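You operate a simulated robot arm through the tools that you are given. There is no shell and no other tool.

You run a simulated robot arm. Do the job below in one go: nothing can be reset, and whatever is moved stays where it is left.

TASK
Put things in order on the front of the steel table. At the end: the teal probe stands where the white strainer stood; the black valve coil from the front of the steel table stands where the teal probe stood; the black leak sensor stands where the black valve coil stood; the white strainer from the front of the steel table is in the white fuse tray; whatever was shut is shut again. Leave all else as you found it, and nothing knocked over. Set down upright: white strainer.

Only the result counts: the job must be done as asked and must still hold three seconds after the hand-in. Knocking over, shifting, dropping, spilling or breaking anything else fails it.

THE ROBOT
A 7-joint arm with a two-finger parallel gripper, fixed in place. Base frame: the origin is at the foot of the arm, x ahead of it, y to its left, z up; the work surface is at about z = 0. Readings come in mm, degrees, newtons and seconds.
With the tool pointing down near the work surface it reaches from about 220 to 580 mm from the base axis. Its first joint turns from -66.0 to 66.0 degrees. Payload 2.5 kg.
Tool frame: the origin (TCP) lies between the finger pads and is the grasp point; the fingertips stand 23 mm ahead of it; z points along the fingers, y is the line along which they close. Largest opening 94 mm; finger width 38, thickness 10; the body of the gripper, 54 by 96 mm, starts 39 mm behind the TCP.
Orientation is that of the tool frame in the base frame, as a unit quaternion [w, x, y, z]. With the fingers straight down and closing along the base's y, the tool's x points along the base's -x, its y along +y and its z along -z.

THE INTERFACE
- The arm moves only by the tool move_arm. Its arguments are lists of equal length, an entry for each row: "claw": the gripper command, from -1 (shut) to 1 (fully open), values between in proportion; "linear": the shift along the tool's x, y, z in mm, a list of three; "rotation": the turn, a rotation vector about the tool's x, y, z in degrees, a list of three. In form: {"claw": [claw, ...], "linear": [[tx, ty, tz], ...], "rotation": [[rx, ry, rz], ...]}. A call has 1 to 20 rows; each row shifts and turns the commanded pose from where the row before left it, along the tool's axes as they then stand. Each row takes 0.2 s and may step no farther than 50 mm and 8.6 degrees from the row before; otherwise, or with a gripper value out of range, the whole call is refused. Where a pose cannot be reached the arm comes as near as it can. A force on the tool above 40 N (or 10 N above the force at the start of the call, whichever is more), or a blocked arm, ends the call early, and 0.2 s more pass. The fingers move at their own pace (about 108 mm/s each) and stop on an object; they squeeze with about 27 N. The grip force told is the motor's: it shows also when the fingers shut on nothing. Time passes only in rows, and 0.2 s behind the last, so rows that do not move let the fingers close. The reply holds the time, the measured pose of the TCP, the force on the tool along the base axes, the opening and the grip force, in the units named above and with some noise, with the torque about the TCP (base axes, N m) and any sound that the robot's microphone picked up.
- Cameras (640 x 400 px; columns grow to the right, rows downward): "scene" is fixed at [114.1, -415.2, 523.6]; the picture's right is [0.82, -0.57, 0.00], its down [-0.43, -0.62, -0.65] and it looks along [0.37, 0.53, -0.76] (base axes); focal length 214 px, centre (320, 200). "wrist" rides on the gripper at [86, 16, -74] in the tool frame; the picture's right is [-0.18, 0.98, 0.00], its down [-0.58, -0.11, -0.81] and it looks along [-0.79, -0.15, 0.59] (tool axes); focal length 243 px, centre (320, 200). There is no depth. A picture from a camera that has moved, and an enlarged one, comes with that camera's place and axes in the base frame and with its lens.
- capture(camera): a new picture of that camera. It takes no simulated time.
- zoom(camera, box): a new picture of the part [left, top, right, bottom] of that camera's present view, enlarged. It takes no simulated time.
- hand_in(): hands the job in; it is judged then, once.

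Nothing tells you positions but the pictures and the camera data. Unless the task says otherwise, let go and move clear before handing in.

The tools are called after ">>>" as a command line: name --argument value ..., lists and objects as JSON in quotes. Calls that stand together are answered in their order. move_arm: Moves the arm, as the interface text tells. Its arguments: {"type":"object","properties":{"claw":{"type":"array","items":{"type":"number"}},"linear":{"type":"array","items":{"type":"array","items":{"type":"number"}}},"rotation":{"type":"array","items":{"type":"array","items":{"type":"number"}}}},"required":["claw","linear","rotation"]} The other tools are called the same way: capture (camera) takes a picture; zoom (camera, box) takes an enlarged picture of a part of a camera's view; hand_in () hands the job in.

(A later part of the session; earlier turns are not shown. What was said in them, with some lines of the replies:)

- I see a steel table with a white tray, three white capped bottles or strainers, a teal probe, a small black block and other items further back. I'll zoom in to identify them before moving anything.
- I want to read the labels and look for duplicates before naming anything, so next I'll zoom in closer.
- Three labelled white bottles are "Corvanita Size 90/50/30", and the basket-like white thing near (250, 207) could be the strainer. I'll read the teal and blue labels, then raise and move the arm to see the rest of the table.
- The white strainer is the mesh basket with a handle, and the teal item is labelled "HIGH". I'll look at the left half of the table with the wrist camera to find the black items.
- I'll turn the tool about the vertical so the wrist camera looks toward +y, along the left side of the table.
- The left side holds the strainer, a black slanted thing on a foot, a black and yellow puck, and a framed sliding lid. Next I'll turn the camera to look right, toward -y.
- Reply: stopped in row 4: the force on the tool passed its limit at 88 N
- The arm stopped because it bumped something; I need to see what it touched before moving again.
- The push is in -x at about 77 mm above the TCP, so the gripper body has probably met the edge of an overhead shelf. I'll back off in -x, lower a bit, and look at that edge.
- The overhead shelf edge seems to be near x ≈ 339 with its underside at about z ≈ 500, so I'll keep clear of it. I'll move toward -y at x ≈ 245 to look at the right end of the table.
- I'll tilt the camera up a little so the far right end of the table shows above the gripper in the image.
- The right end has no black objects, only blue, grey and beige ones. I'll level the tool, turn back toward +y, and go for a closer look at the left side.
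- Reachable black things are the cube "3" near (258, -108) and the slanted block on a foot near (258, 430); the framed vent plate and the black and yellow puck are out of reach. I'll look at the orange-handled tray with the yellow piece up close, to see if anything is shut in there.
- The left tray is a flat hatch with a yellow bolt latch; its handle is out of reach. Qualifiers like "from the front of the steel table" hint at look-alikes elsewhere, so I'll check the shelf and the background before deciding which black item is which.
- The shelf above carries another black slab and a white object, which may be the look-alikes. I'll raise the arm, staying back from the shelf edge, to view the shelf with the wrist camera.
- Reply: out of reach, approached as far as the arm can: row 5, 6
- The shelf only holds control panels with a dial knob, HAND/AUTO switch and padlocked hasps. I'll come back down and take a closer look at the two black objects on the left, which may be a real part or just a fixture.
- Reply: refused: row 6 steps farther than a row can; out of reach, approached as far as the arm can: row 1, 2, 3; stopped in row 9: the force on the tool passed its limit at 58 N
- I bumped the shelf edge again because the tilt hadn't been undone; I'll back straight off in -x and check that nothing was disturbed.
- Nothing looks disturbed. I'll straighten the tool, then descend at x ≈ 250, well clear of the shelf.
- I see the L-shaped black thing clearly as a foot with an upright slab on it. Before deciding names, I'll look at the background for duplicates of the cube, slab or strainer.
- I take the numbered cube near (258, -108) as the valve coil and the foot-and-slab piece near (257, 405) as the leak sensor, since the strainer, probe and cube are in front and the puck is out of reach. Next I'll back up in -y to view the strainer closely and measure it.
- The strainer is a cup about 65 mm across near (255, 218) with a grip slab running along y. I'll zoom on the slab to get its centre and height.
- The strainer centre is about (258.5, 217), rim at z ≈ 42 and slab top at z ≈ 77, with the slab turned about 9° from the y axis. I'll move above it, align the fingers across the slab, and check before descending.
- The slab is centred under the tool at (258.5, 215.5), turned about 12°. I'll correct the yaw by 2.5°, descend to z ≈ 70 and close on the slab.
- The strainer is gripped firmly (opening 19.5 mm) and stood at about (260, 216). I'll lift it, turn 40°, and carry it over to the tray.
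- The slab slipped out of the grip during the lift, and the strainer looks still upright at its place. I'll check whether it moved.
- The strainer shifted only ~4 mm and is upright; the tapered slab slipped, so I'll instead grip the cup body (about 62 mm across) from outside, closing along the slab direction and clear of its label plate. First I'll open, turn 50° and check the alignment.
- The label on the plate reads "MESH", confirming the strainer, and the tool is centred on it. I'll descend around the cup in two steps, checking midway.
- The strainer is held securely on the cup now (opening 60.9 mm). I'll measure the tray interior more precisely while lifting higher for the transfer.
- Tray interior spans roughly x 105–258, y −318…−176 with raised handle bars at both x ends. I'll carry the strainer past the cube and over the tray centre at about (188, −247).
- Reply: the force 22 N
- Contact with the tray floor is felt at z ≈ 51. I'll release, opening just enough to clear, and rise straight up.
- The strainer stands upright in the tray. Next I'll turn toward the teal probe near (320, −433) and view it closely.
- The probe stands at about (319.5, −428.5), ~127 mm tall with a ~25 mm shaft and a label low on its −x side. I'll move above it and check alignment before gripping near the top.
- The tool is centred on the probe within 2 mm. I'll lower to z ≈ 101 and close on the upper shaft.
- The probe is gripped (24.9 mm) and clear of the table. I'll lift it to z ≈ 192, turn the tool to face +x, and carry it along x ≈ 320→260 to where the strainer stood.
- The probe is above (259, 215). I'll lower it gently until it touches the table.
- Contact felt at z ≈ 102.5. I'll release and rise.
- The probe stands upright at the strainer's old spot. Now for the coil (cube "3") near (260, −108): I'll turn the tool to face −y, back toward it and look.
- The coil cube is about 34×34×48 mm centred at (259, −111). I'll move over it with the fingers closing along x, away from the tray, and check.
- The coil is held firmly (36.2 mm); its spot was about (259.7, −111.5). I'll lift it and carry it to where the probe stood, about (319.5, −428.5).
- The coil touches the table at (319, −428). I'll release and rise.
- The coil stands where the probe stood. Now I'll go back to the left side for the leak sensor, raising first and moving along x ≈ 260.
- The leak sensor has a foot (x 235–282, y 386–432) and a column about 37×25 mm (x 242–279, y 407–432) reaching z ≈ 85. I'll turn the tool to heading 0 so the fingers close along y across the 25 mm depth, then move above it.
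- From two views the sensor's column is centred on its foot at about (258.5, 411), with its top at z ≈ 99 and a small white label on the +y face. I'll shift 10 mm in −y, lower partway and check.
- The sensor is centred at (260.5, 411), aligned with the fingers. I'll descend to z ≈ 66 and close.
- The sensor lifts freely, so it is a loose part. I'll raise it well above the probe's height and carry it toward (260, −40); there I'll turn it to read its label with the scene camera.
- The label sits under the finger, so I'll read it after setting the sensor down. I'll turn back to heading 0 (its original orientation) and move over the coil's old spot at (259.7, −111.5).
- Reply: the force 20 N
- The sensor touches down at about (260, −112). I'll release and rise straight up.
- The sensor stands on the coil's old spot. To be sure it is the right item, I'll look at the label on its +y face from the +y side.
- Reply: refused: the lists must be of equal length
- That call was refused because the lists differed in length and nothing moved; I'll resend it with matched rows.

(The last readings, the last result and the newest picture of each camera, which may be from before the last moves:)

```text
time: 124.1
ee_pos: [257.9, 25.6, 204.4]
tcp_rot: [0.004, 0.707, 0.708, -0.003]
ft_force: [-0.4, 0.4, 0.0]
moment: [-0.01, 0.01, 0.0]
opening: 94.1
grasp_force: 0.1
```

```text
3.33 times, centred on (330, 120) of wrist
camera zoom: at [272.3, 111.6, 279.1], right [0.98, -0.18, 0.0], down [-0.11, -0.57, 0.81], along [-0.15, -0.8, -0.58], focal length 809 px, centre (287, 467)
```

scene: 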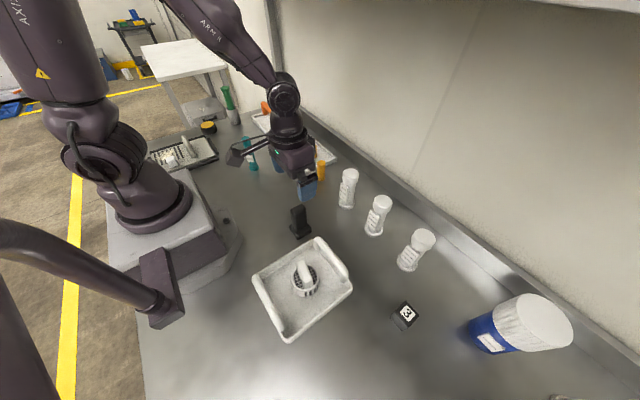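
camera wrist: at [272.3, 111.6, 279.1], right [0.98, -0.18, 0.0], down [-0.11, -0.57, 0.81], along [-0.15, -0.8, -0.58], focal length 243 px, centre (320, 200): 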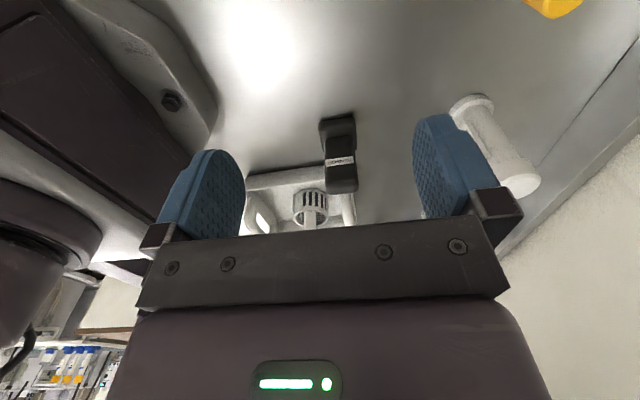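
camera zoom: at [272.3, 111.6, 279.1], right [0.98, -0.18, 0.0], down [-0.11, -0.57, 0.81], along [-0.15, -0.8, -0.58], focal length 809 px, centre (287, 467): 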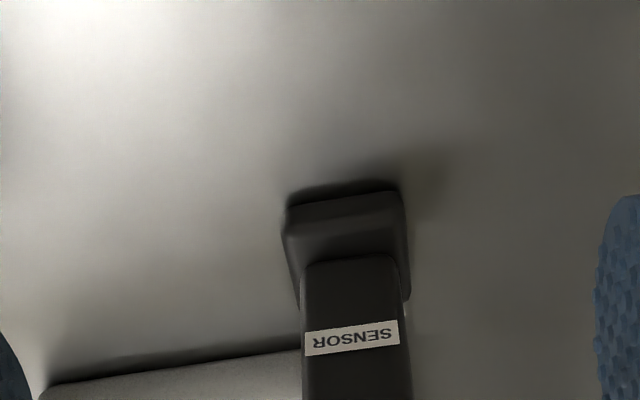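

The label reads "SENSOR", confirming the identification, and it stands upright at about (260, −111). I'll move the arm up and clear, then do a final check of the whole scene.

>>> move_arm --claw '[1, 1, 1, 1, 1]' --linear '[[0, 0, -35], [0, 0, -40], [0, 0, -40], [0, 0, -30], [0, 0, 0]]' --rotation '[[0, 0, 0], [0, 0, 0], [0, 0, 0], [0, 0, 0], [0, 0, 0]]'

>>> capture --camera "scene"

>>> zoom --camera "scene" --box '[230, 180, 450, 350]'

>>> zoom --camera "scene" --box '[130, 80, 350, 210]'

>>> capture --camera "wrist"

```text
time: 125.3
ee_pos: [257.5, 24.8, 347.3]
tcp_rot: [0.005, 0.706, 0.708, -0.002]
ft_force: [0.3, 0.2, 0.4]
moment: [0.02, 0.03, -0.01]
opening: 93.7
grasp_force: 0.1
```

```text
taken
```

scene: 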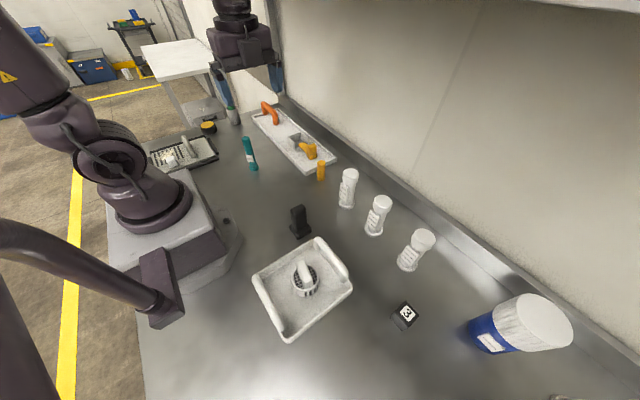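

```text
2.35 times, centred on (340, 265) of scene
camera zoom: at [114.1, -415.2, 523.6], right [0.82, -0.57, 0.0], down [-0.43, -0.62, -0.65], along [0.37, 0.53, -0.76], focal length 505 px, centre (273, 47)
```

zoom: 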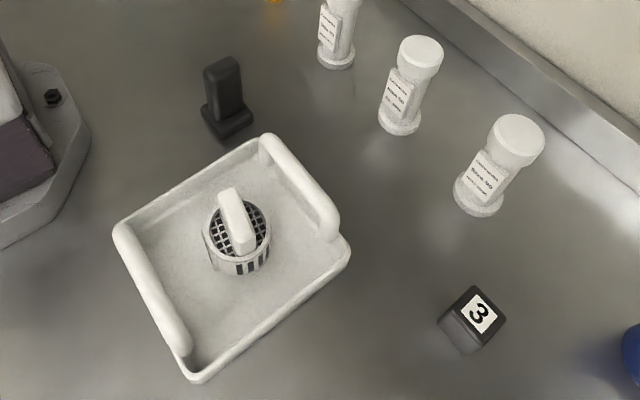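

```text
2.91 times, centred on (240, 145) of scene
camera zoom: at [114.1, -415.2, 523.6], right [0.82, -0.57, 0.0], down [-0.43, -0.62, -0.65], along [0.37, 0.53, -0.76], focal length 624 px, centre (553, 360)
```

zoom: 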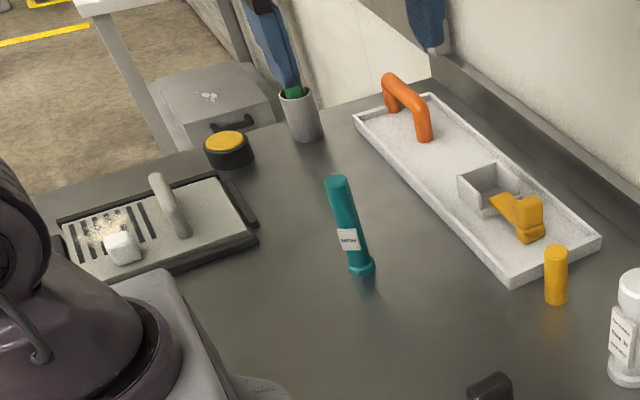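

```text
taken
camera wrist: at [272.1, 112.1, 422.3], right [0.98, -0.18, 0.0], down [-0.11, -0.57, 0.81], along [-0.14, -0.8, -0.58], focal length 243 px, centre (320, 200)
```

wrist: 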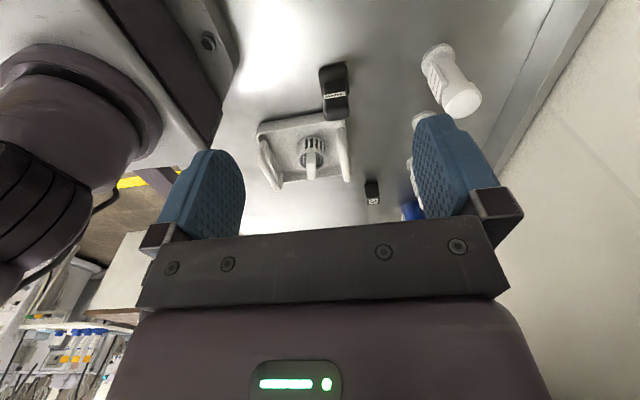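

The strainer stands upright in the white tray, and the teal probe stands at the strainer's old spot. The coil (cube "3") is where the probe was, and the sensor is where the coil was. Nothing else looks moved, nothing was opened, and the arm is clear, so I'm handing in.

>>> hand_in

```text
The job is handed in.
```

The job is handed in. My last pictures before that showed everything where you asked, upright, with the arm clear. I have no verdict from the judging.

| Item | Where it ended up |
|---|---|
| White strainer (labelled "40 MESH") | Upright in the white tray with the two handle bars, about (189, −249) |
| Teal probe (labelled "HIGH") | Where the strainer stood, about (259, 216) |
| Black valve coil (cube marked "3") | Where the probe stood, about (319, −428) |
| Black leak sensor (labelled "SENSOR") | Where the coil stood, about (260, −112) |

- **Identification:** The sensor's label only became readable after I had placed it. I took the "3" cube as the valve coil because it was the only other loose black part within reach. The two-handled tray as the fuse tray is also my reading; I saw no label on it.
- **Bumps:** Early on the gripper hit what I took to be the edge of the overhead shelf twice, at up to 88 N. The pictures afterwards showed nothing moved there.
- **Strainer slip:** My first grip slid off its handle and nudged it about 4 mm, and it stayed upright. I placed the probe at the strainer's original position, not the nudged one.
- **Shut things:** I opened nothing, so there was nothing to shut again.
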